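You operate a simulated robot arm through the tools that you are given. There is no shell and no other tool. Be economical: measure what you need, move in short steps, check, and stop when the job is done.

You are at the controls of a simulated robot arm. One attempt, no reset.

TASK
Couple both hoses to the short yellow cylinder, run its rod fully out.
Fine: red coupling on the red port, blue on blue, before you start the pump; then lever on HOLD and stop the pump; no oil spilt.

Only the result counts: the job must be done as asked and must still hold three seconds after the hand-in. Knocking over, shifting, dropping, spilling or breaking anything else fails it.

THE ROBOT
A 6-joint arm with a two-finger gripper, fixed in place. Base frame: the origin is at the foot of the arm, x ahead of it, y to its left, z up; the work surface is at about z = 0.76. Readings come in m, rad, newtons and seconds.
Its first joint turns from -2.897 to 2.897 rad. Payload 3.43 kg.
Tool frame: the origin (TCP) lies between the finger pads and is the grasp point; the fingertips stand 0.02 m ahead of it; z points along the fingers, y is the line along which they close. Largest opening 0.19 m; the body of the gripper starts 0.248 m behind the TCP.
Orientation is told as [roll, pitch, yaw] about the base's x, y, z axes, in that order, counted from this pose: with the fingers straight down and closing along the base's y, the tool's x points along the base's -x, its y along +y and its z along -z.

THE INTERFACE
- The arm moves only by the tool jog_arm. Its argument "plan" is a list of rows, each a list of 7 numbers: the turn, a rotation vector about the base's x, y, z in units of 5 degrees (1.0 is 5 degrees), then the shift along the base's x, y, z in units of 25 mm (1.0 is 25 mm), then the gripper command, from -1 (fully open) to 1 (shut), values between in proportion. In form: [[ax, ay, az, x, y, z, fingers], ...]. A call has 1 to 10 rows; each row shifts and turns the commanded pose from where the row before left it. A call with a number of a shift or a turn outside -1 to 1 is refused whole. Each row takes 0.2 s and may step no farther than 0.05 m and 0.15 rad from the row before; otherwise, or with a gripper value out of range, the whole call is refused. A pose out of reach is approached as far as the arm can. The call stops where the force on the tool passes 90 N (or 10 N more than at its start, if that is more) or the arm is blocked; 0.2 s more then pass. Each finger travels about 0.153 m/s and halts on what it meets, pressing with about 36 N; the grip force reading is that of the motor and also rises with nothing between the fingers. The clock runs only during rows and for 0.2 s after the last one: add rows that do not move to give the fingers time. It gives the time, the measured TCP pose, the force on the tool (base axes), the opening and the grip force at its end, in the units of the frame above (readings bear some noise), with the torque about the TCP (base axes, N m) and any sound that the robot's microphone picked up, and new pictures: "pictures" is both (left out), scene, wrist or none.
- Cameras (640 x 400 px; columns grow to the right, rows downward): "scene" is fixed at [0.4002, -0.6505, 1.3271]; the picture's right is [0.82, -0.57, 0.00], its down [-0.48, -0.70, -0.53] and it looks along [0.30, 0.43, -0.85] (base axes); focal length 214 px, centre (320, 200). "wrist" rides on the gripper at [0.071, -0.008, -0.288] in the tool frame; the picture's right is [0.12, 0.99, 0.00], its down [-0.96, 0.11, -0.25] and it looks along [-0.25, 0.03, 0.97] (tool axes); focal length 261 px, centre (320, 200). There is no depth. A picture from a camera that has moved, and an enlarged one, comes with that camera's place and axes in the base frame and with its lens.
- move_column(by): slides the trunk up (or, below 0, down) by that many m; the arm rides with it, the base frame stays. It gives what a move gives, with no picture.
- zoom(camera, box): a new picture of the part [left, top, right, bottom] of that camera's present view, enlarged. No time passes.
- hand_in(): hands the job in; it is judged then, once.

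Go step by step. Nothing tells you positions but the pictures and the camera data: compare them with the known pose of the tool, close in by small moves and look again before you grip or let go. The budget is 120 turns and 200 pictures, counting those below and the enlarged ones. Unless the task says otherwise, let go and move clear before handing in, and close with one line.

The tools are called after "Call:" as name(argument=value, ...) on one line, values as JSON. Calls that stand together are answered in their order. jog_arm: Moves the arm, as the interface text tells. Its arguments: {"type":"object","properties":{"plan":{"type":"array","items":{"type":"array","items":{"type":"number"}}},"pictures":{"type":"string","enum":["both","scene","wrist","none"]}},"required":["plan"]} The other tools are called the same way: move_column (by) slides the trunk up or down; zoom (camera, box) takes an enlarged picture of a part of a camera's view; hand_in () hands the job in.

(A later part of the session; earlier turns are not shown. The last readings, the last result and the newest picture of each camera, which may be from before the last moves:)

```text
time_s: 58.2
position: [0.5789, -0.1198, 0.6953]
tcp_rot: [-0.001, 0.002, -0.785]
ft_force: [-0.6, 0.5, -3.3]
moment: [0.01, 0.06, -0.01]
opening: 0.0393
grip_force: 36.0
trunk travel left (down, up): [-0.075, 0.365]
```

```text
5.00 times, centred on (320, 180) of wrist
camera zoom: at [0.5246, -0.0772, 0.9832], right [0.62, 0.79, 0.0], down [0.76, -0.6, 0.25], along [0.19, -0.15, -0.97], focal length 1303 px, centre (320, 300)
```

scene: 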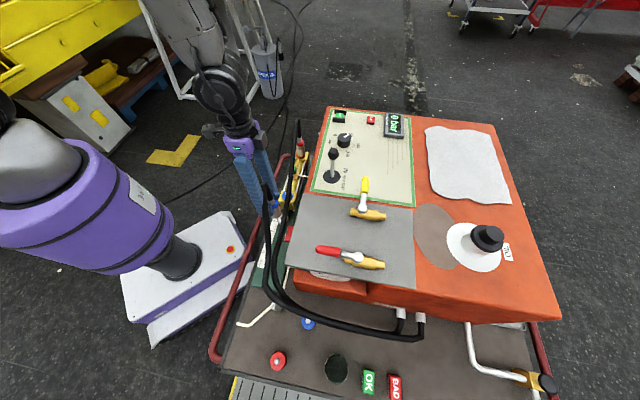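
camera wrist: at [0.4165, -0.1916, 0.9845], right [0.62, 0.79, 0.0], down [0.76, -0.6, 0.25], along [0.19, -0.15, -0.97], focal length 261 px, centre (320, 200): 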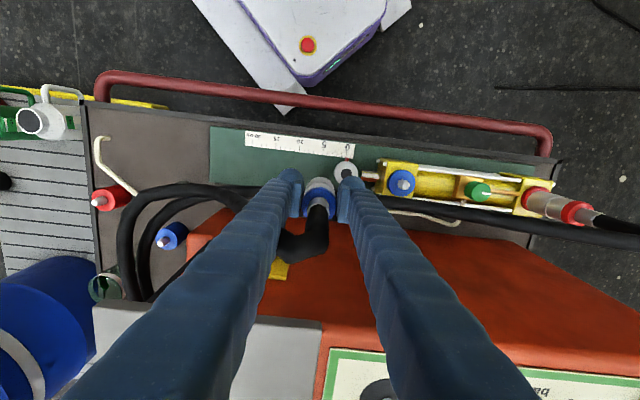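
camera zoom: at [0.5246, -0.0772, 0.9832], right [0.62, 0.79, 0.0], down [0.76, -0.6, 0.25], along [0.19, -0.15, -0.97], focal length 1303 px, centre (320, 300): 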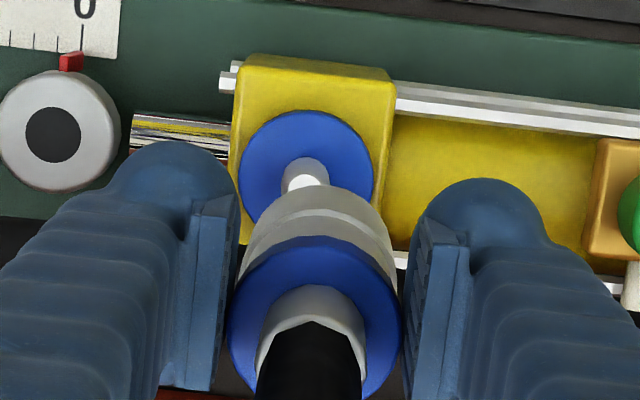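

Call:
jog_arm(plan=[[0, 0, 0, -0.25, -0.12, -0.4, 1], [0, 0, 0, 0, 0, -1, 1], [0, 0, 0, 0, 0, -1, 1], [0, 0, 0, 0, 0, 0, 1]], pictures="none")

Call:
zoom(camera="wrist", box=[270, 140, 370, 220])

Call:
zoom(camera="scene", box=[265, 165, 315, 210])

```text
time_s: 59.2
position: [0.5736, -0.1251, 0.6367]
tcp_rot: [0.001, 0.0, -0.783]
ft_force: [0.1, -0.2, -2.8]
moment: [-0.01, 0.04, -0.01]
opening: 0.0389
grip_force: 35.8
trunk travel left (down, up): [-0.075, 0.365]
```

```text
5.00 times, centred on (320, 180) of wrist
camera zoom: at [0.5183, -0.0811, 0.9234], right [0.62, 0.79, 0.0], down [0.76, -0.6, 0.25], along [0.19, -0.15, -0.97], focal length 1303 px, centre (320, 300)
```

zoom: 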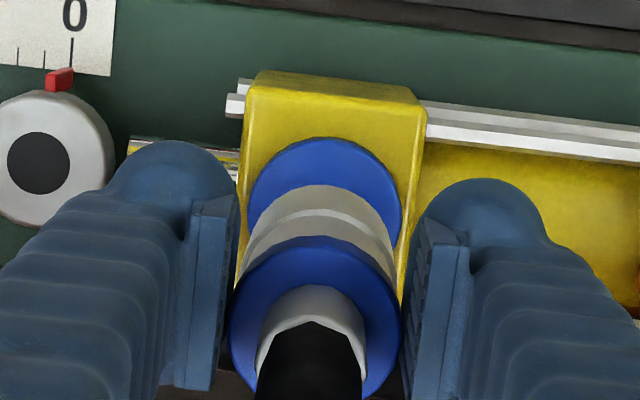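

```text
8.89 times, centred on (290, 188) of scene
camera zoom: at [0.4002, -0.6505, 1.3271], right [0.82, -0.57, 0.0], down [-0.48, -0.7, -0.53], along [0.3, 0.43, -0.85], focal length 1906 px, centre (587, 311)
```

zoom: 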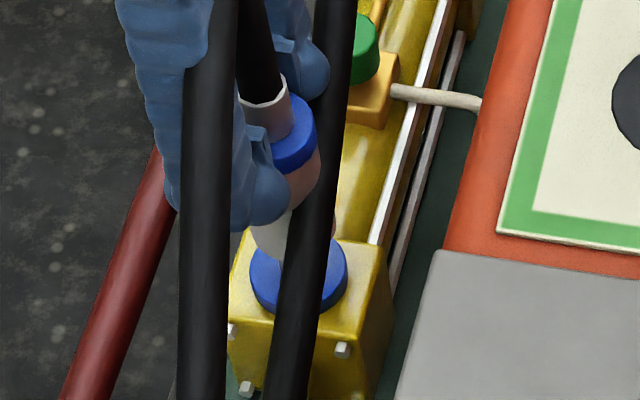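

Aligned. Lowering onto the nipple.

Call:
jog_arm(plan=[[0, 0, 0, 0, 0, -0.6, 1], [0, 0, 0, 0, 0, -0.6, 1], [0, 0, 0, 0, 0, -0.5, 1], [0, 0, 0, 0, 0, -0.3, 1], [0, 0, 0, 0, 0, 0, 1]], pictures="none")

Call:
zoom(camera="scene", box=[265, 165, 315, 210])

Call:
zoom(camera="wrist", box=[270, 140, 370, 220])

```text
time_s: 60.4
position: [0.5743, -0.1231, 0.5877]
tcp_rot: [0.0, -0.001, -0.785]
ft_force: [5.7, 5.5, 30.2]
moment: [-0.44, -1.81, 0.19]
opening: 0.0373
grip_force: 34.5
trunk travel left (down, up): [-0.075, 0.365]
```

```text
8.89 times, centred on (290, 188) of scene
camera zoom: at [0.4002, -0.6505, 1.3271], right [0.82, -0.57, 0.0], down [-0.48, -0.7, -0.53], along [0.3, 0.43, -0.85], focal length 1906 px, centre (587, 311)
```

zoom: 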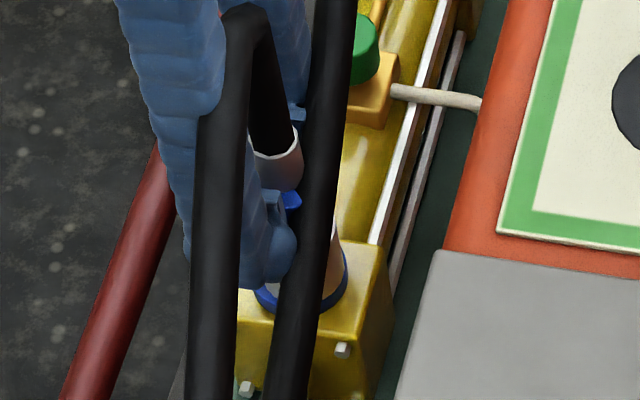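

```text
5.00 times, centred on (320, 180) of wrist
camera zoom: at [0.5175, -0.0804, 0.8741], right [0.62, 0.79, 0.0], down [0.76, -0.6, 0.25], along [0.2, -0.15, -0.97], focal length 1303 px, centre (320, 300)
```

zoom: 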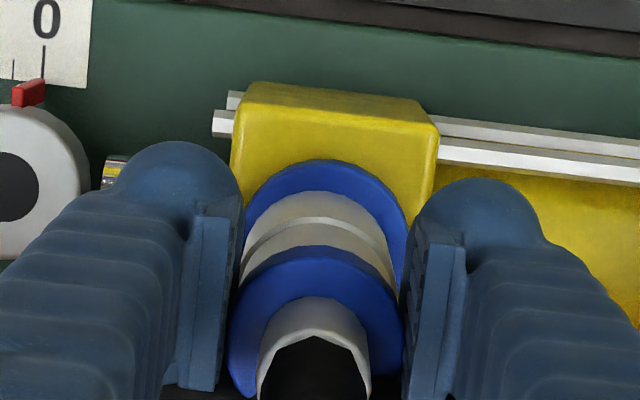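

Contact at expected height. Release, then press on the ring top to be sure it is fully seated.

Call:
jog_arm(plan=[[0, 0, 0, 0, 0, 0, 0.16], [0, 0, 0, 0, 0, 0, 0.16], [0, 0, 0, 0, 0, 1, 0.16], [0, 0, 0, 0, 0, 1, 0.16], [0, 0, 0, 0, 0, 0, 0.75], [0, 0, 0, 0, 0, 0, 0.75], [0, 0, 0, 0, 0, -0.2, 0.75], [0, 0, 0, 0, 0, -0.2, 0.75]], pictures="none")

Call:
zoom(camera="wrist", box=[270, 140, 370, 220])

```text
time_s: 62.2
position: [0.5737, -0.1226, 0.6319]
tcp_rot: [0.003, -0.007, -0.783]
ft_force: [-6.7, 5.0, 79.2]
moment: [-0.61, -0.54, -0.09]
opening: 0.0231
grip_force: 0.2
trunk travel left (down, up): [-0.075, 0.365]
```

```text
5.00 times, centred on (320, 180) of wrist
camera zoom: at [0.5162, -0.0798, 0.9184], right [0.62, 0.79, 0.0], down [0.76, -0.6, 0.25], along [0.2, -0.15, -0.97], focal length 1303 px, centre (320, 300)
```

zoom: 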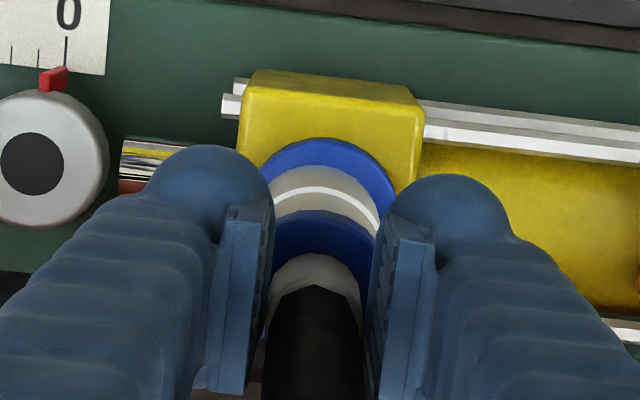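

Blue is seated at the same height as red. Releasing and rising; then inspecting everything.

Call:
jog_arm(plan=[[0, 0, 0, 0, 0, 0.1, 0.1], [0, 0, 0, 0, 0, 0, 0.1], [0, 0, 0, 0, 0, 1, 0.1], [0, 0, 0, 0, 0, 1, 0.1], [0, 0, 0, 0, 0, 1, 0.1], [0, 0, 0, 0, 0, 1, 0.1], [0, 0, 0, 0, 0, 1, 0.1], [0, 0, 0, 0, 0, 1, 0.1], [0, 0, 0, 0, 0, 1, 0.1], [0, 0, 0, 0, 0, 1, 0.1]], pictures="both")

Call:
zoom(camera="wrist", box=[270, 100, 470, 230])

Call:
zoom(camera="scene", box=[265, 120, 335, 220])

```text
time_s: 64.4
position: [0.5731, -0.1235, 0.8294]
tcp_rot: [-0.001, 0.0, -0.783]
ft_force: [0.2, 0.2, -0.3]
moment: [0.0, -0.02, 0.01]
opening: 0.0855
grip_force: 0.1
trunk travel left (down, up): [-0.075, 0.365]
camera wrist: at [0.5177, -0.08, 1.1172], right [0.62, 0.79, 0.0], down [0.76, -0.6, 0.25], along [0.19, -0.15, -0.97], focal length 261 px, centre (320, 200)
```

scene: 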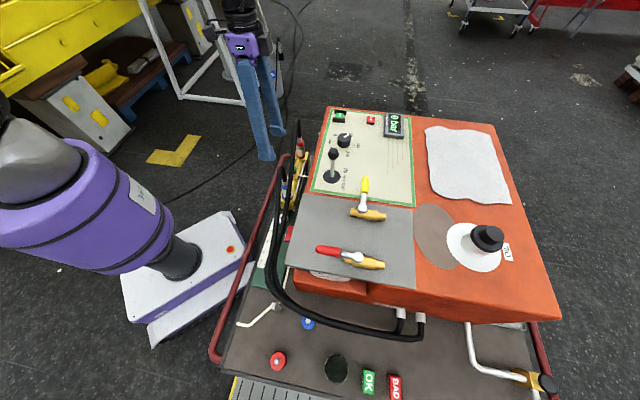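
wrist: 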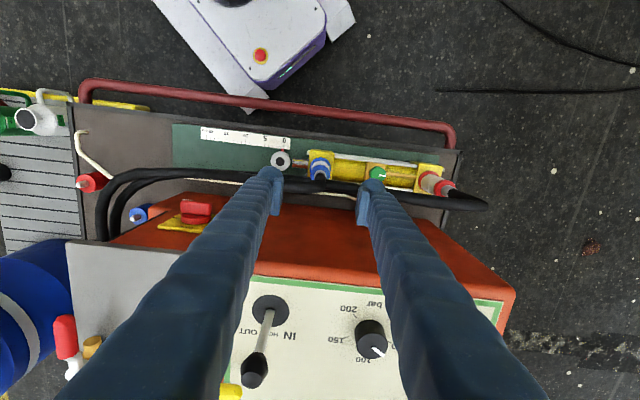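

```text
3.08 times, centred on (370, 165) of wrist
camera zoom: at [0.5177, -0.08, 1.1172], right [0.62, 0.79, 0.0], down [0.76, -0.6, 0.25], along [0.19, -0.15, -0.97], focal length 802 px, centre (166, 308)
```

zoom: 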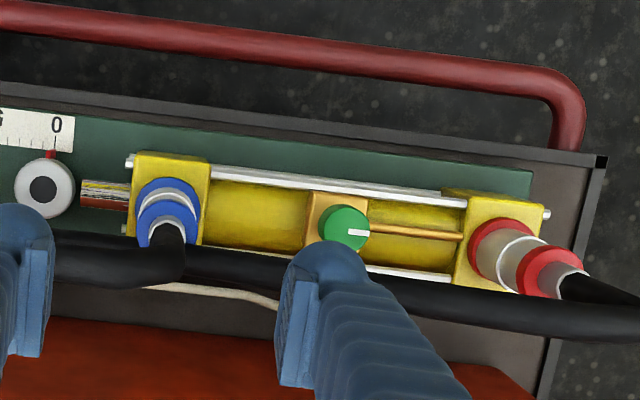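

```text
4.00 times, centred on (300, 170) of scene
camera zoom: at [0.4002, -0.6505, 1.3271], right [0.82, -0.57, 0.0], down [-0.48, -0.7, -0.53], along [0.3, 0.43, -0.85], focal length 858 px, centre (400, 320)
```

zoom: 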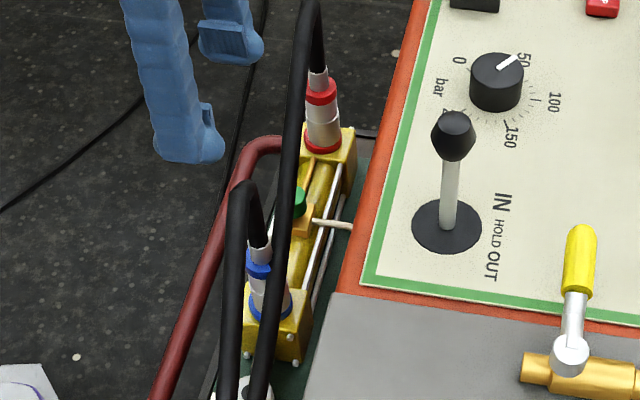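

Call:
zoom(camera="wrist", box=[140, 180, 230, 245])

Call:
zoom(camera="wrist", box=[220, 280, 420, 400])

```text
6.15 times, centred on (185, 212) of wrist
camera zoom: at [0.5177, -0.08, 1.1172], right [0.62, 0.79, 0.0], down [0.76, -0.6, 0.25], along [0.19, -0.15, -0.97], focal length 1604 px, centre (1151, 123)
```

zoom: 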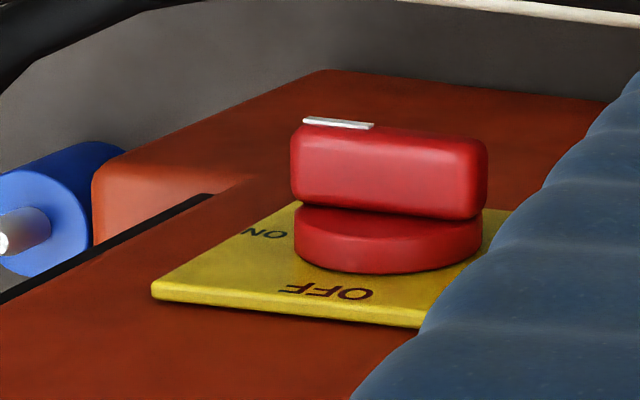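

```text
3.20 times, centred on (320, 340) of wrist
camera zoom: at [0.5177, -0.08, 1.1172], right [0.62, 0.79, 0.0], down [0.76, -0.6, 0.25], along [0.19, -0.15, -0.97], focal length 834 px, centre (320, -248)
```

zoom: 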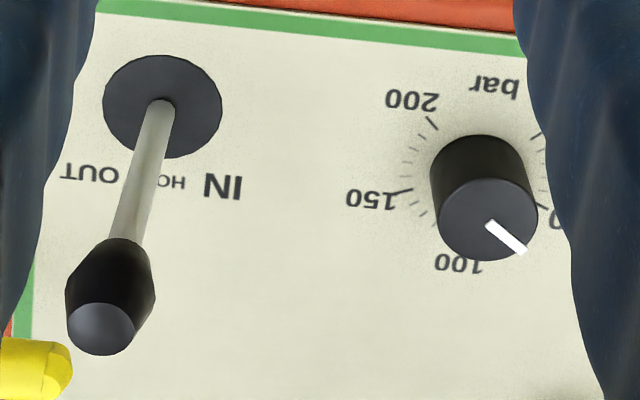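

Both couplings seated; main switch mark points to ON; lever is upright at HOLD. Moving over the panel to measure START, STOP and lever.

Call:
jog_arm(plan=[[0, 0, 0, 0, 0, 1, 0.1], [0, 0, 0, 0, 0, 1, 0.1], [0, 0, 0, 0.9, 0.23, 0.4, 0.1], [0, 0, 0, 1, 0.26, 0.4, 0.1], [0, 0, 0, 1, 0.26, 0.4, 0.1], [0, 0, 0, 1, 0.26, 0.4, 0.1], [0, 0, 0, 1, 0.26, 0.4, 0.1], [0, 0, 0, 1, 0.26, 0.4, 0.1], [0, 0, 0, 1, 0.26, 0.4, 0.1], [0, 0, 0, 1, 0.26, 0, 0.1]], pictures="both")

Call:
zoom(camera="wrist", box=[260, 180, 420, 300])

```text
time_s: 66.6
position: [0.7715, -0.0722, 0.9495]
tcp_rot: [-0.001, -0.001, -0.786]
ft_force: [0.6, 0.7, 0.7]
moment: [-0.02, -0.01, -0.05]
opening: 0.0855
grip_force: 0.0
trunk travel left (down, up): [-0.075, 0.365]
camera wrist: at [0.7165, -0.0291, 1.2369], right [0.62, 0.79, 0.0], down [0.76, -0.6, 0.25], along [0.19, -0.15, -0.97], focal length 261 px, centre (320, 200)
```

scene: 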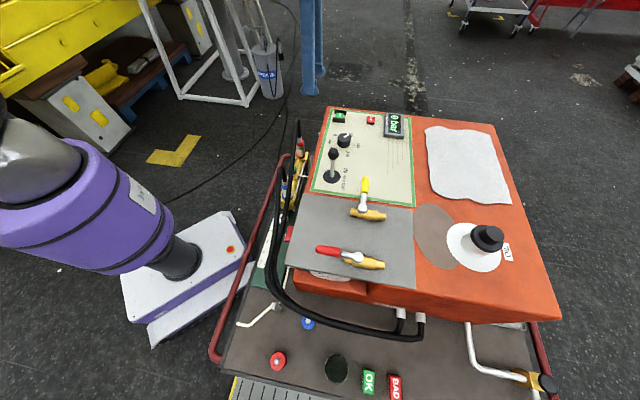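
wrist: 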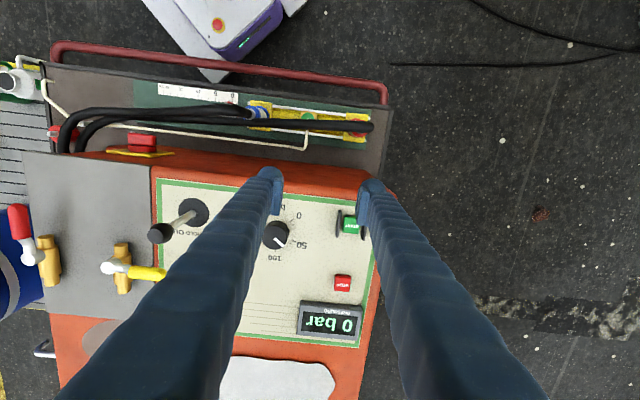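

```text
3.33 times, centred on (340, 240) of wrist
camera zoom: at [0.7165, -0.0291, 1.2369], right [0.62, 0.79, 0.0], down [0.76, -0.6, 0.25], along [0.19, -0.15, -0.97], focal length 869 px, centre (253, 67)
```

zoom: 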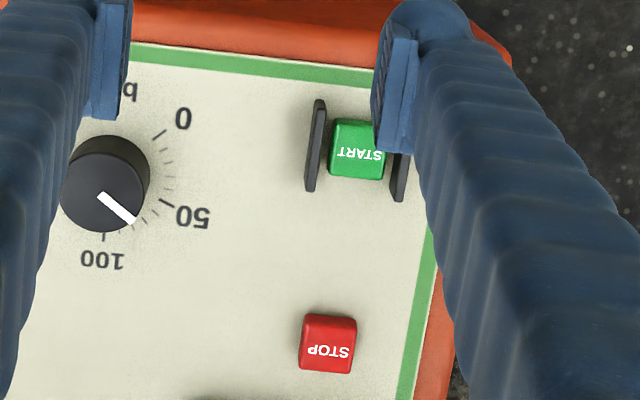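

START top ≈(0.879,-0.083,0.777), STOP ≈(0.966,-0.170,0.775). Before pumping I want to know that the green bleed valve is closed, by feeling its end stop. Moving over it first.

Call:
jog_arm(plan=[[0, 0, 0, -0.84, 0.34, 0, 0.3], [0, 0, 0, -0.84, 0.34, 0, 0.3], [0, 0, 0, -0.84, 0.34, 0, 0.3], [0, 0, 0, -0.84, 0.34, 0, 0.3], [0, 0, 0, -0.84, 0.34, -1, 0.3], [0, 0, 0, 0, 0, -1, 0.3], [0, 0, 0, 0, 0, -1, 0.3], [0, 0, 0, 0, 0, -1, 0.3], [0, 0, 0, 0, 0, -1, 0.3], [0, 0, 0, 0, 0, -1, 0.3]], pictures="none")

Call:
jog_arm(plan=[[0, 0, 0, 0, 0, -1, 0.3], [0, 0, 0, 0, 0, -1, 0.3], [0, 0, 0, 0, 0, -1, 0.3], [0, 0, 0, 0, 0, -1, 0.3], [0, 0, 0, 0, 0, -1, 0.3], [0, 0, 0, 0, 0, 0, 0.3]], pictures="wrist")

Call:
zoom(camera="wrist", box=[270, 140, 370, 220])

```text
time_s: 68.8
position: [0.667, -0.0299, 0.7991]
tcp_rot: [-0.001, 0.0, -0.784]
ft_force: [0.9, 0.2, 0.1]
moment: [0.03, -0.03, 0.01]
opening: 0.0662
grip_force: 0.0
trunk travel left (down, up): [-0.075, 0.365]
```

```text
time_s: 70.2
position: [0.666, -0.0304, 0.6749]
tcp_rot: [-0.003, 0.0, -0.783]
ft_force: [-0.3, -0.5, 0.1]
moment: [-0.01, 0.03, -0.02]
opening: 0.0664
grip_force: 0.1
trunk travel left (down, up): [-0.075, 0.365]
camera wrist: at [0.6109, 0.0132, 0.9619], right [0.62, 0.79, 0.0], down [0.76, -0.6, 0.25], along [0.19, -0.15, -0.97], focal length 261 px, centre (320, 200)
```

wrist: 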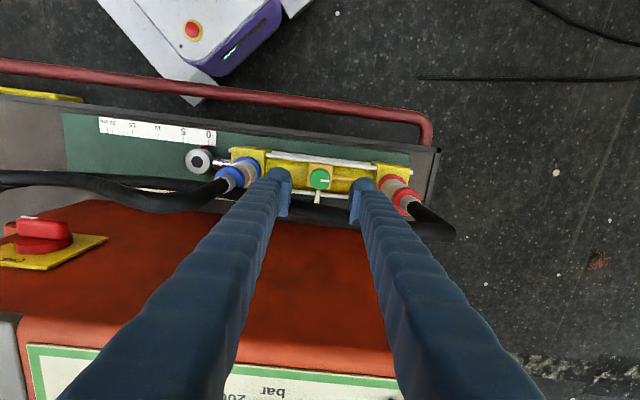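

```text
5.00 times, centred on (320, 180) of wrist
camera zoom: at [0.6109, 0.0132, 0.9619], right [0.62, 0.79, 0.0], down [0.76, -0.6, 0.25], along [0.19, -0.15, -0.97], focal length 1303 px, centre (320, 300)
```

zoom: 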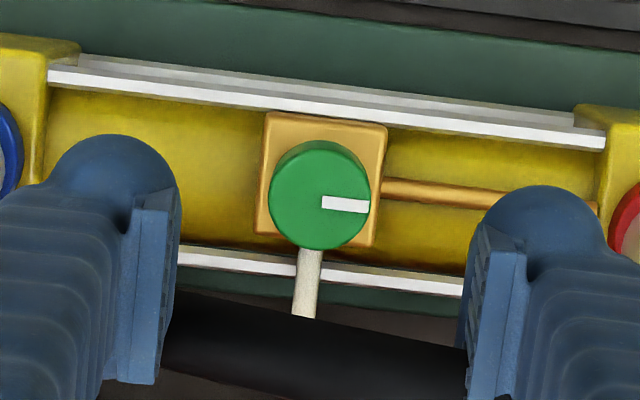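

Call:
jog_arm(plan=[[0, 0, 0, 0.06, -0.05, -1, 0.3], [0, 0, 0, 0, 0, -1, 0.3], [0, 0, 0, 0, 0, -1, 0.3], [0, 0, 0, 0, 0, -1, 0.3], [0, 0, 0, 0, 0, -0.9, 0.3], [0, 0, 0, 0, 0, 0, 0.3]], pictures="none")

Call:
zoom(camera="wrist", box=[270, 140, 370, 220])

Call:
zoom(camera="scene", box=[270, 140, 330, 190])

```text
time_s: 71.6
position: [0.6681, -0.0299, 0.5523]
tcp_rot: [-0.001, 0.002, -0.784]
ft_force: [-0.1, -0.3, -0.6]
moment: [-0.01, 0.05, 0.0]
opening: 0.0664
grip_force: 0.0
trunk travel left (down, up): [-0.075, 0.365]
```

```text
5.00 times, centred on (320, 180) of wrist
camera zoom: at [0.6128, 0.0119, 0.8395], right [0.62, 0.79, 0.0], down [0.76, -0.6, 0.25], along [0.19, -0.15, -0.97], focal length 1303 px, centre (320, 300)
```

zoom: 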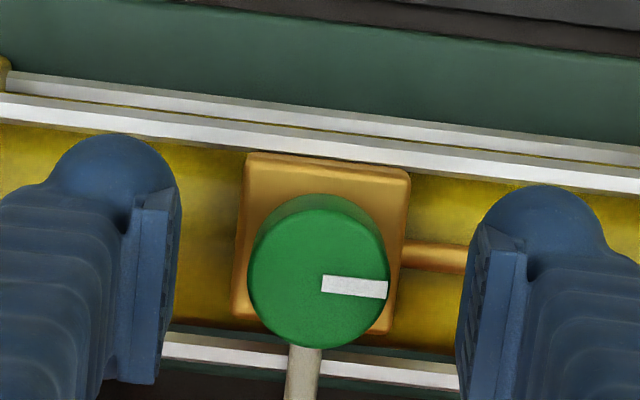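

```text
8.00 times, centred on (300, 165) of scene
camera zoom: at [0.4002, -0.6505, 1.3271], right [0.82, -0.57, 0.0], down [-0.48, -0.7, -0.53], along [0.3, 0.43, -0.85], focal length 1716 px, centre (480, 480)
```

zoom: 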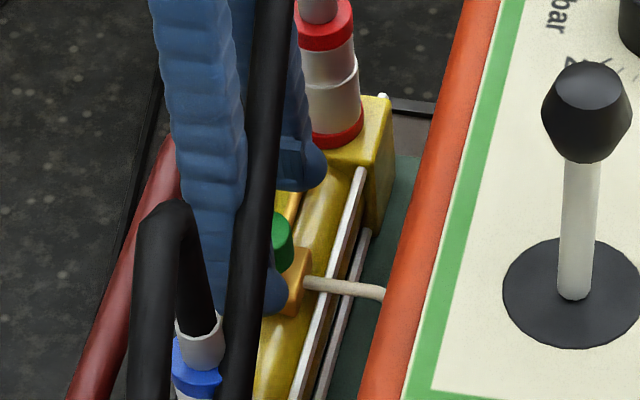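

Call:
jog_arm(plan=[[0, 0, 0, 0, 0, -0.2, 0.3], [0, 0, 0, 0, 0, 0, 1], [0, 0, 0, 0, 0, 0, 1], [0, 0, 0, 0, 0, 0, 1]], pictures="none")

Call:
jog_arm(plan=[[0, 0, -0.6, 0, 0, 0, 1], [0, 0, -0.6, 0, 0, 0, 1], [0, 0, 0, 0, 0, 0, 1]], pictures="none")

Call:
zoom(camera="wrist", box=[270, 140, 370, 220])

```text
time_s: 72.6
position: [0.6674, -0.0308, 0.5471]
tcp_rot: [-0.001, 0.0, -0.786]
ft_force: [0.6, -3.2, -4.0]
moment: [-0.11, -0.09, 0.07]
opening: 0.0322
grip_force: 44.6
trunk travel left (down, up): [-0.075, 0.365]
```

```text
time_s: 73.4
position: [0.6674, -0.0309, 0.5466]
tcp_rot: [-0.001, -0.002, -0.889]
ft_force: [-0.3, 1.3, -1.5]
moment: [-0.03, 0.02, 0.27]
opening: 0.0322
grip_force: 44.5
trunk travel left (down, up): [-0.075, 0.365]
```

```text
5.00 times, centred on (320, 180) of wrist
camera zoom: at [0.6171, 0.0179, 0.8343], right [0.7, 0.72, 0.0], down [0.7, -0.67, 0.25], along [0.18, -0.17, -0.97], focal length 1303 px, centre (320, 300)
```

zoom: 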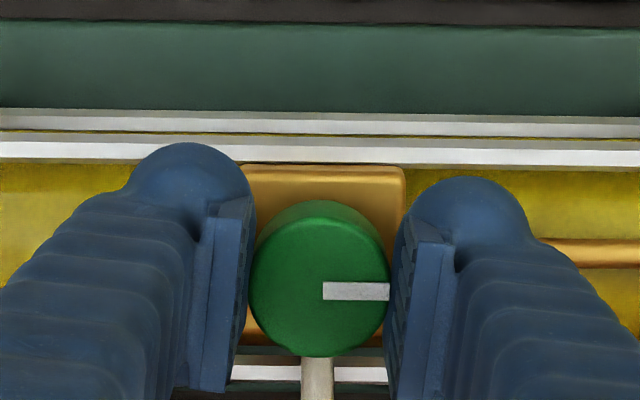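

Turning clockwise, the knob did not follow (0.27 Nm): blocked. Testing a little the other way.

Call:
jog_arm(plan=[[0, 0, 0.6, 0, 0, 0, 1], [0, 0, 0.6, 0, 0, 0, 1], [0, 0, 0.6, 0, 0, 0, 1], [0, 0, 0.6, 0, 0, 0, 1], [0, 0, 0, 0, 0, 0, 1]], pictures="none")

Call:
zoom(camera="wrist", box=[270, 140, 370, 220])

```text
time_s: 74.6
position: [0.6681, -0.0294, 0.5463]
tcp_rot: [0.0, 0.0, -0.68]
ft_force: [-2.9, -1.9, 5.3]
moment: [0.03, 0.07, 0.05]
opening: 0.032
grip_force: 45.1
trunk travel left (down, up): [-0.075, 0.365]
```

```text
5.00 times, centred on (320, 180) of wrist
camera zoom: at [0.6076, 0.006, 0.8343], right [0.53, 0.85, 0.0], down [0.82, -0.51, 0.25], along [0.21, -0.13, -0.97], focal length 1303 px, centre (320, 300)
```

zoom: 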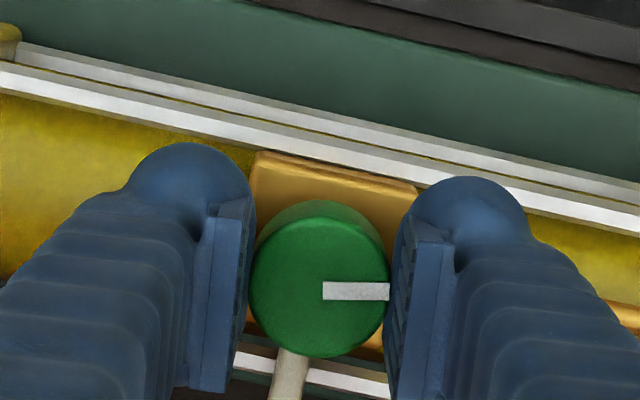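

The knob moves freely counter-clockwise and is stopped clockwise, so it was closed. Turning it back firmly to the stop.

Call:
jog_arm(plan=[[0, 0, -0.6, 0, 0, 0, 1], [0, 0, -0.6, 0, 0, 0, 1], [0, 0, -0.6, 0, 0, 0, 1], [0, 0, -0.6, 0, 0, 0, 1], [0, 0, -0.6, 0, 0, 0, 1], [0, 0, 0, 0, 0, 0, 1]], pictures="none")

Call:
zoom(camera="wrist", box=[270, 140, 370, 220])

```text
time_s: 76.0
position: [0.6674, -0.0308, 0.5466]
tcp_rot: [0.0, 0.001, -0.942]
ft_force: [-0.9, -1.9, 6.6]
moment: [-0.12, -0.09, 0.4]
opening: 0.0316
grip_force: 45.5
trunk travel left (down, up): [-0.075, 0.365]
```

```text
5.00 times, centred on (320, 180) of wrist
camera zoom: at [0.6197, 0.0204, 0.8341], right [0.73, 0.68, 0.0], down [0.66, -0.71, 0.25], along [0.17, -0.18, -0.97], focal length 1303 px, centre (320, 300)
```

zoom: 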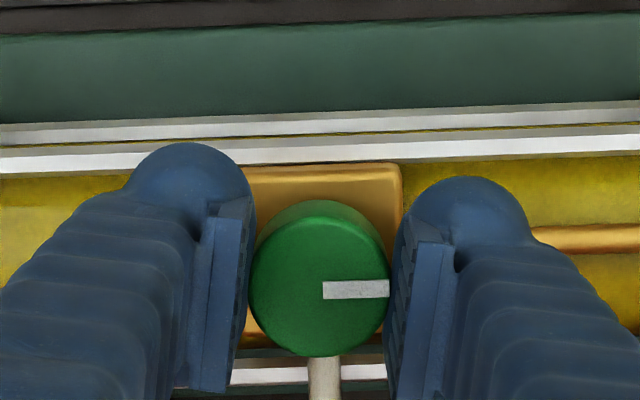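

Closed and confirmed. Releasing and going to START.

Call:
jog_arm(plan=[[0, 0, 0.1, 0, 0, 0, 0.3], [0, 0, 0, 0, 0, 0, 0.3], [0, 0, 0, 0, 0, 1, 0.3], [0, 0, 0, 0, 0, 1, 0.3], [0, 0, 0, 0, 0, 1, 0.3], [0, 0, 0, 0, 0, 1, 0.3], [0, 0, 0, 0, 0, 1, 0.3], [0, 0, 0, 0, 0, 1, 0.3], [0, 0, 0.85, 0, 0, 1, 0.3], [0, 0, 0.85, 0, 0, 1, 0.3]], pictures="none")

Call:
jog_arm(plan=[[0, 0, 0, 0, 0, 1, -1], [0, 0, 0, 0, 0, 1, -1], [0, 0, 0, 0, 0, 1, -1], [0, 0, 0, 0, 0, 1, -1], [0, 0, 0, 0, 0, 1, -1], [0, 0, 0, 0, 0, 1, -1], [0, 0, 0, 0.9, -0.83, 0, -1], [0, 0, 0, 0.9, -0.83, 0, -1], [0, 0, 0, 0.9, -0.83, 0, -1], [0, 0, 0, 0.9, -0.83, 0, -1]], pictures="scene")

```text
time_s: 78.2
position: [0.6677, -0.0297, 0.7467]
tcp_rot: [0.0, -0.002, -0.784]
ft_force: [-0.2, 0.4, 0.0]
moment: [0.0, 0.03, -0.07]
opening: 0.0667
grip_force: 0.0
trunk travel left (down, up): [-0.075, 0.365]
```

```text
time_s: 80.4
position: [0.7578, -0.1138, 0.8956]
tcp_rot: [-0.002, 0.0, -0.786]
ft_force: [0.5, 0.7, 0.5]
moment: [-0.07, -0.02, 0.0]
opening: 0.1899
grip_force: 0.1
trunk travel left (down, up): [-0.075, 0.365]
```

scene: 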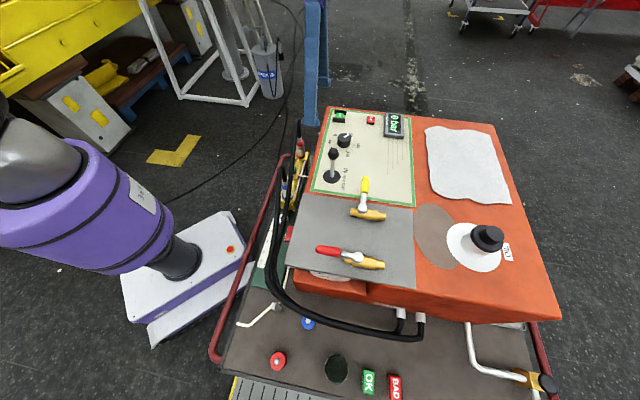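

Call:
jog_arm(plan=[[0, 0, 0, 0.63, -0.58, 0, -1], [0, 0, 0, 0.63, -0.58, -0.5, -1], [0, 0, 0, 0.63, -0.58, -1, -1], [0, 0, 0, 0, 0, -0.6, -1], [0, 0, 0, 0, 0, 0, -1]], pictures="both")

Call:
zoom(camera="scene", box=[315, 80, 385, 140])

Call:
zoom(camera="wrist", box=[370, 160, 450, 230])

```text
time_s: 81.6
position: [0.8057, -0.1584, 0.8431]
tcp_rot: [0.002, -0.001, -0.782]
ft_force: [-0.3, 1.0, -0.2]
moment: [0.01, -0.06, 0.03]
opening: 0.1898
grip_force: 0.1
trunk travel left (down, up): [-0.075, 0.365]
camera wrist: at [0.7499, -0.1148, 1.131], right [0.62, 0.79, 0.0], down [0.76, -0.6, 0.25], along [0.19, -0.15, -0.97], focal length 261 px, centre (320, 200)
```

scene: 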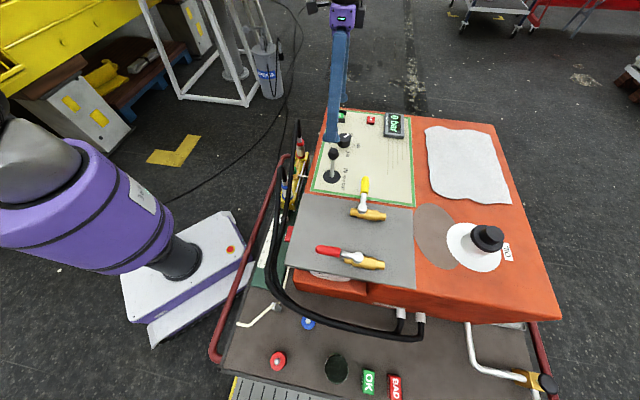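
wrist: 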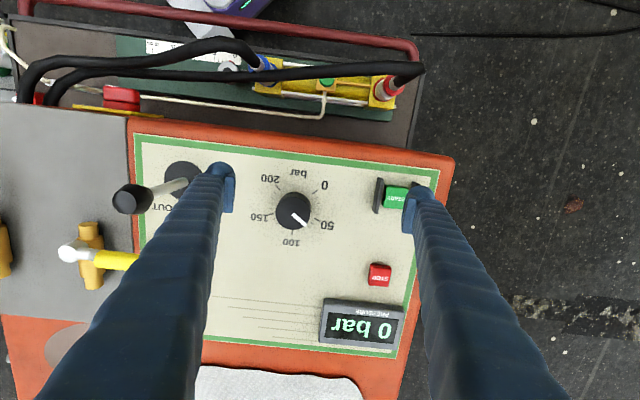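

```text
6.67 times, centred on (350, 110) of scene
camera zoom: at [0.4002, -0.6505, 1.3271], right [0.82, -0.57, 0.0], down [-0.48, -0.7, -0.53], along [0.3, 0.43, -0.85], focal length 1430 px, centre (120, 800)
```

zoom: 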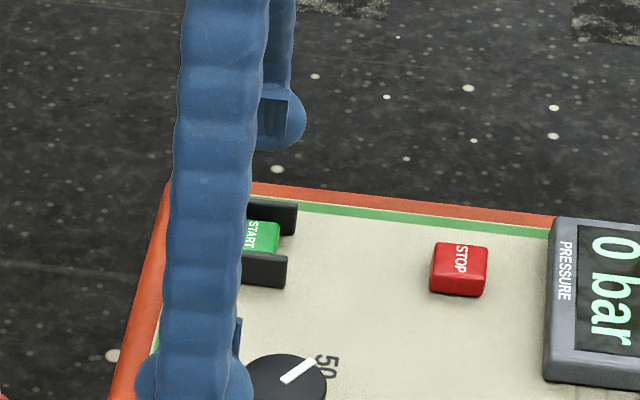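

```text
5.71 times, centred on (410, 195) of wrist
camera zoom: at [0.7499, -0.1148, 1.131], right [0.62, 0.79, 0.0], down [0.76, -0.6, 0.25], along [0.19, -0.15, -0.97], focal length 1489 px, centre (-194, 229)
```

zoom: 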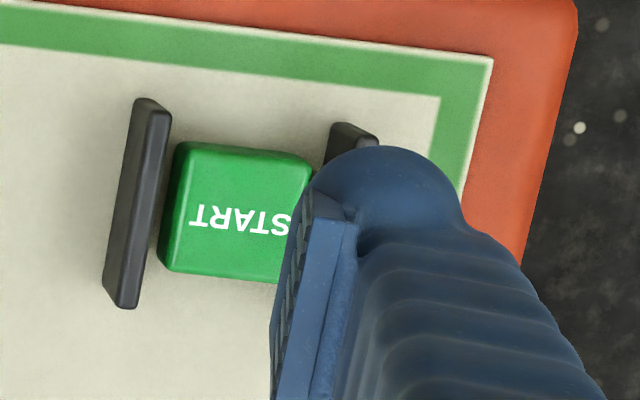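

The finger tip is a rounded bulb centred about 0.12 m from the TCP at full opening. Adjusting and lowering near START to verify.

Call:
jog_arm(plan=[[0, 0, 0, -0.42, -0.4, 0, -1], [0, 0, 0, 0, 0, -0.9, -1], [0, 0, 0, 0, 0, 0, -1]], pictures="none")

Call:
zoom(camera="scene", box=[320, 95, 370, 135])

Call:
zoom(camera="wrist", box=[370, 160, 450, 230])

```text
time_s: 82.4
position: [0.7957, -0.1667, 0.8213]
tcp_rot: [-0.001, 0.001, -0.788]
ft_force: [-0.1, 0.0, -1.0]
moment: [0.01, 0.06, 0.01]
opening: 0.19
grip_force: 0.1
trunk travel left (down, up): [-0.075, 0.365]
```

```text
10.00 times, centred on (345, 115) of scene
camera zoom: at [0.4002, -0.6505, 1.3271], right [0.82, -0.57, 0.0], down [-0.48, -0.7, -0.53], along [0.3, 0.43, -0.85], focal length 2145 px, centre (70, 1050)
```

zoom: 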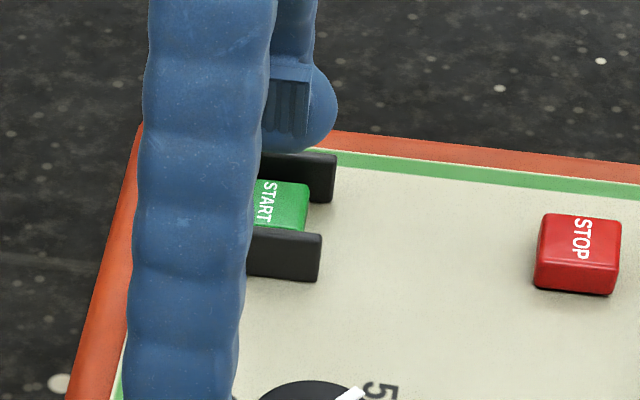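

```text
5.71 times, centred on (410, 195) of wrist
camera zoom: at [0.7397, -0.1246, 1.1085], right [0.62, 0.79, 0.0], down [0.76, -0.6, 0.25], along [0.19, -0.15, -0.97], focal length 1489 px, centre (-194, 229)
```

zoom: 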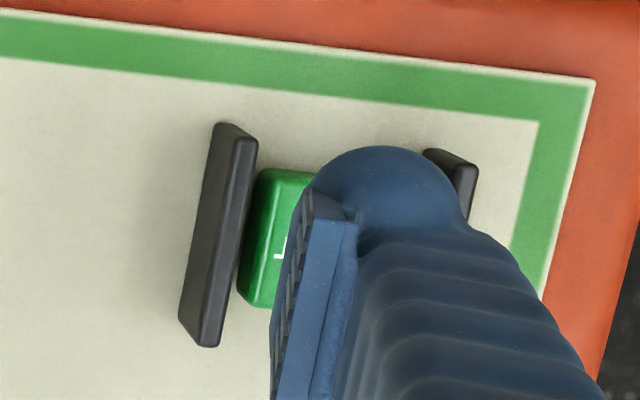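

Call:
jog_arm(plan=[[0, 0, 0, -0.2, 0.2, 0, -1], [0, 0, 0, 0, 0, -0.6, -1], [0, 0, 0, 0, 0, -0.3, -1], [0, 0, 0, 0, 0, 0, -1]], pictures="none")

Call:
zoom(camera="scene", box=[320, 95, 370, 135])

```text
time_s: 83.4
position: [0.7894, -0.1631, 0.7998]
tcp_rot: [0.0, 0.001, -0.784]
ft_force: [0.0, 0.2, -0.3]
moment: [-0.02, -0.01, 0.02]
opening: 0.19
grip_force: 0.0
trunk travel left (down, up): [-0.075, 0.365]
```

```text
10.00 times, centred on (345, 115) of scene
camera zoom: at [0.4002, -0.6505, 1.3271], right [0.82, -0.57, 0.0], down [-0.48, -0.7, -0.53], along [0.3, 0.43, -0.85], focal length 2145 px, centre (70, 1050)
```

zoom: 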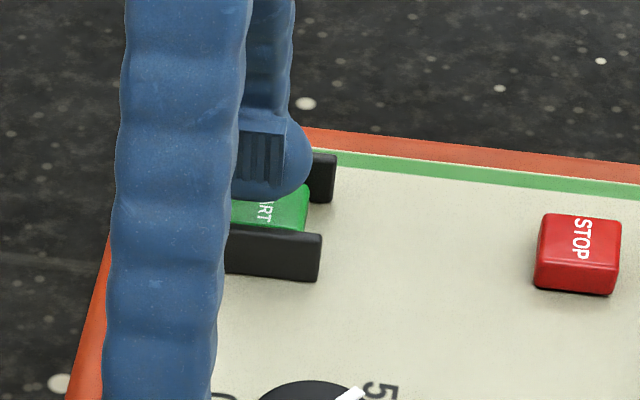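

Aligned over START. Pressing.

Call:
jog_arm(plan=[[0, 0, 0, 0, 0, -0.2, -1], [0, 0, 0, 0, 0, -0.15, -1], [0, 0, 0, 0, 0, -0.1, -1]], pictures="scene")

Call:
zoom(camera="scene", box=[320, 95, 410, 140])

```text
time_s: 84.2
position: [0.7899, -0.1611, 0.7884]
tcp_rot: [0.0, -0.002, -0.784]
ft_force: [-0.4, 0.5, 10.0]
moment: [0.77, -0.67, 0.08]
opening: 0.19
grip_force: 0.0
trunk travel left (down, up): [-0.075, 0.365]
```

scene: 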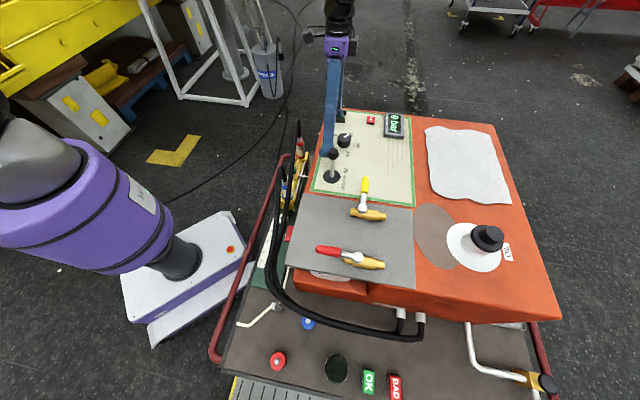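

```text
7.11 times, centred on (365, 118) of scene
camera zoom: at [0.4002, -0.6505, 1.3271], right [0.82, -0.57, 0.0], down [-0.48, -0.7, -0.53], along [0.3, 0.43, -0.85], focal length 1525 px, centre (0, 787)
```

zoom: 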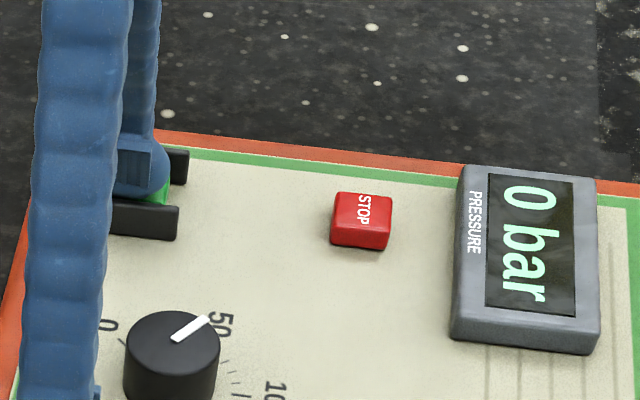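

Call:
jog_arm(plan=[[0, 0, 0, 0, 0, -0.12, -1], [0, 0, 0, 0, 0, -0.1, -1]], pictures="none")

```text
time_s: 84.8
position: [0.79, -0.1604, 0.7872]
tcp_rot: [0.003, -0.005, -0.786]
ft_force: [5.2, 6.8, 43.2]
moment: [3.03, -2.94, 0.09]
opening: 0.1903
grip_force: 0.4
trunk travel left (down, up): [-0.075, 0.365]
```

Call:
jog_arm(plan=[[0, 0, 0, 0, 0, 0.4, -1], [0, 0, 0, 0, 0, 0.6, -1], [0, 0, 0, 0, 0, 0, -1]], pictures="none")

Call:
zoom(camera="scene", box=[320, 95, 410, 140])

```text
time_s: 85.6
position: [0.7887, -0.1618, 0.8065]
tcp_rot: [-0.001, 0.0, -0.784]
ft_force: [0.3, -0.4, 0.4]
moment: [-0.01, -0.05, 0.02]
opening: 0.1901
grip_force: 0.1
trunk travel left (down, up): [-0.075, 0.365]
```

```text
7.11 times, centred on (365, 118) of scene
camera zoom: at [0.4002, -0.6505, 1.3271], right [0.82, -0.57, 0.0], down [-0.48, -0.7, -0.53], along [0.3, 0.43, -0.85], focal length 1525 px, centre (0, 787)
```

zoom: 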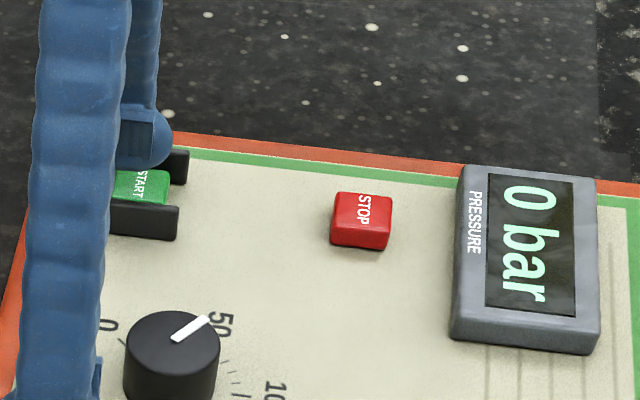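

Contact torque shows the finger's effective centre is ~0.10 m from the TCP, so I probably touched the guard. Shifting +u and pressing again.

Call:
jog_arm(plan=[[0, 0, 0, 0, 0, 0.5, -1], [0, 0, 0, 0.7, 0.23, 0, -1], [0, 0, 0, 0, 0, -0.6, -1], [0, 0, 0, 0, 0, -0.3, -1], [0, 0, 0, 0, 0, 0, -1]], pictures="none")

Call:
zoom(camera="scene", box=[320, 95, 370, 135])

Call:
zoom(camera="wrist", box=[370, 160, 450, 230])

```text
time_s: 86.8
position: [0.8072, -0.1567, 0.7977]
tcp_rot: [0.0, -0.001, -0.786]
ft_force: [0.3, -1.0, -0.7]
moment: [0.04, 0.02, 0.01]
opening: 0.1902
grip_force: 0.2
trunk travel left (down, up): [-0.075, 0.365]
```

```text
10.00 times, centred on (345, 115) of scene
camera zoom: at [0.4002, -0.6505, 1.3271], right [0.82, -0.57, 0.0], down [-0.48, -0.7, -0.53], along [0.3, 0.43, -0.85], focal length 2145 px, centre (70, 1050)
```

zoom: 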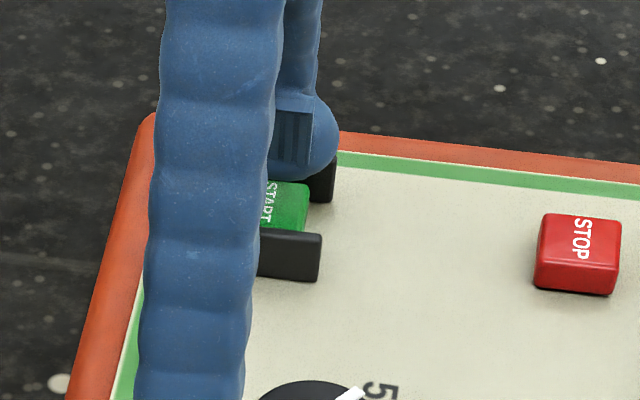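

```text
5.71 times, centred on (410, 195) of wrist
camera zoom: at [0.7522, -0.1137, 1.0849], right [0.62, 0.79, 0.0], down [0.76, -0.6, 0.25], along [0.19, -0.15, -0.97], focal length 1489 px, centre (-194, 229)
```

zoom: 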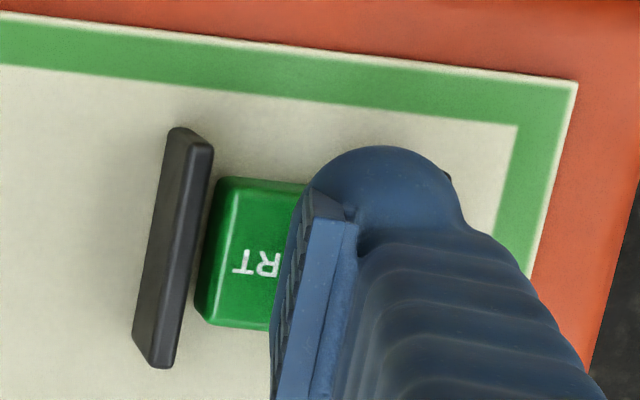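

Call:
jog_arm(plan=[[0, 0, 0, 0, 0, 0.3, -1], [0, 0, 0, -0.22, -0.22, 0, -1], [0, 0, 0, 0, 0, -0.3, -1], [0, 0, 0, 0, 0, -0.3, -1], [0, 0, 0, 0, 0, -0.1, -1]], pictures="none")

Call:
zoom(camera="scene", box=[320, 95, 370, 135])

```text
time_s: 88.0
position: [0.8014, -0.1624, 0.7877]
tcp_rot: [-0.001, -0.001, -0.784]
ft_force: [0.4, 0.6, -0.3]
moment: [0.01, -0.01, -0.01]
opening: 0.1899
grip_force: 0.1
trunk travel left (down, up): [-0.075, 0.365]
```

```text
10.00 times, centred on (345, 115) of scene
camera zoom: at [0.4002, -0.6505, 1.3271], right [0.82, -0.57, 0.0], down [-0.48, -0.7, -0.53], along [0.3, 0.43, -0.85], focal length 2145 px, centre (70, 1050)
```

zoom: 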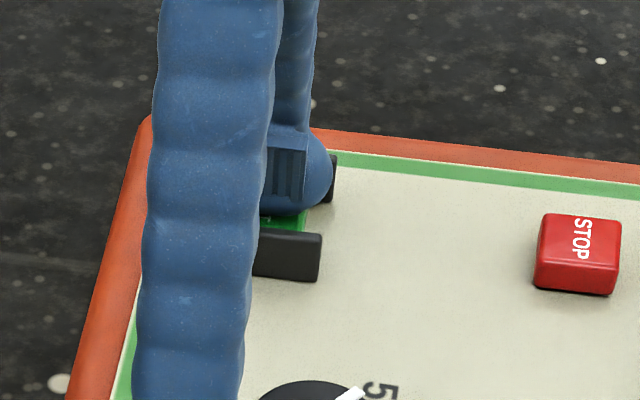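

No contact with the guards now. Continuing down.

Call:
jog_arm(plan=[[0, 0, 0, 0, 0, -0.15, -1], [0, 0, 0, 0, 0, -0.15, -1], [0, 0, 0, 0, 0, -0.1, -1]], pictures="none")

```text
time_s: 88.8
position: [0.8013, -0.162, 0.7777]
tcp_rot: [0.0, 0.001, -0.783]
ft_force: [-3.0, -0.2, 10.6]
moment: [0.85, -0.82, 0.15]
opening: 0.1903
grip_force: 0.0
trunk travel left (down, up): [-0.075, 0.365]
heard: click
```

A click — START pressed. Raising and checking.

Call:
jog_arm(plan=[[0, 0, 0, 0, 0, 0.8, -1], [0, 0, 0, 0, 0, 1, -1], [0, 0, 0, 0, 0, 1, -1], [0, 0, 0, 0, 0, 1, -1]], pictures="both")

Call:
zoom(camera="scene", box=[310, 95, 420, 200])

```text
time_s: 89.8
position: [0.8013, -0.1617, 0.8711]
tcp_rot: [0.001, -0.001, -0.784]
ft_force: [-0.6, -0.6, -0.7]
moment: [0.0, 0.01, 0.01]
opening: 0.1902
grip_force: 0.0
trunk travel left (down, up): [-0.075, 0.365]
camera wrist: at [0.7469, -0.1192, 1.1594], right [0.62, 0.79, 0.0], down [0.76, -0.6, 0.25], along [0.19, -0.15, -0.97], focal length 261 px, centre (320, 200)
```

scene: 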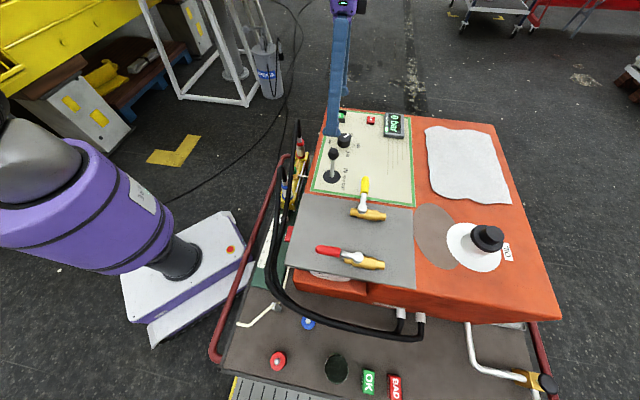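
wrist: 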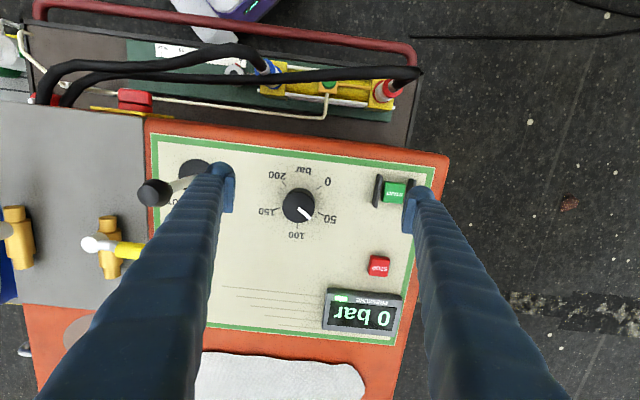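

```text
3.81 times, centred on (365, 148) of scene
camera zoom: at [0.4002, -0.6505, 1.3271], right [0.82, -0.57, 0.0], down [-0.48, -0.7, -0.53], along [0.3, 0.43, -0.85], focal length 817 px, centre (149, 400)
```

zoom: 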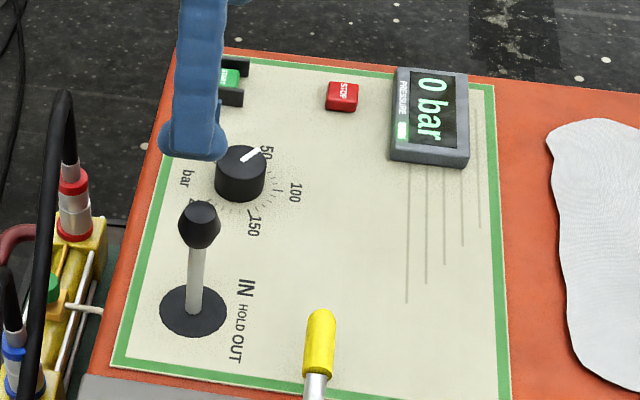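

The green run light is on: pump running, 0 bar at HOLD. Moving over the lever.

Call:
jog_arm(plan=[[0, 0, 0, 0, 0, 1, 0.1], [0, 0, 0, 0, 0, 1, 0.1], [0, 0, 0, 0, 0, 1, 0.1], [0, 0, 0, -0.755, -0.92, 0, 0.1], [0, 0, 0, -0.755, -0.92, 0, 0.1], [0, 0, 0, -0.755, -0.92, 0, 0.1], [0, 0, 0, -0.755, -0.92, 0, 0.1], [0, 0, 0, -0.755, -0.92, 0, 0.1], [0, 0, 0, -0.755, -0.92, 0, 0.1]], pictures="wrist")

Call:
zoom(camera="wrist", box=[260, 130, 400, 230])

```text
time_s: 91.8
position: [0.6881, -0.3004, 0.9468]
tcp_rot: [0.0, -0.001, -0.783]
ft_force: [0.0, 0.2, -1.4]
moment: [-0.04, 0.01, 0.0]
opening: 0.0856
grip_force: 0.0
trunk travel left (down, up): [-0.075, 0.365]
camera wrist: at [0.633, -0.2575, 1.2351], right [0.62, 0.79, 0.0], down [0.76, -0.6, 0.25], along [0.19, -0.15, -0.97], focal length 261 px, centre (320, 200)
```

wrist: 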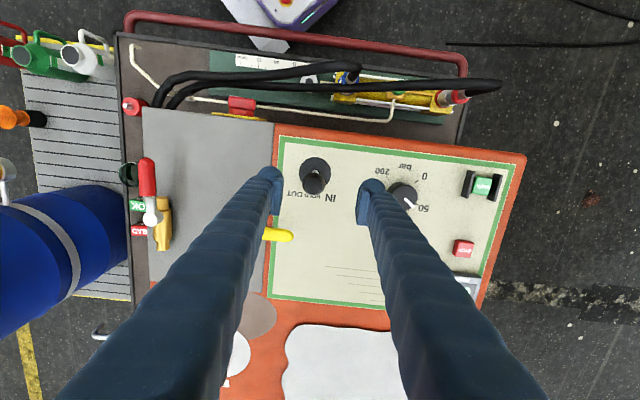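

```text
4.00 times, centred on (330, 180) of wrist
camera zoom: at [0.633, -0.2575, 1.2351], right [0.62, 0.79, 0.0], down [0.76, -0.6, 0.25], along [0.19, -0.15, -0.97], focal length 1043 px, centre (280, 280)
```

zoom: 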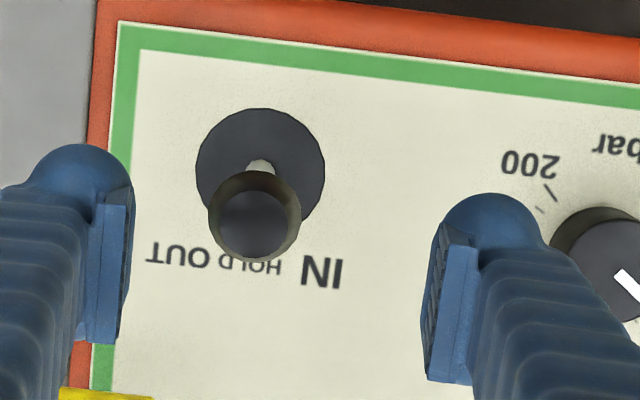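

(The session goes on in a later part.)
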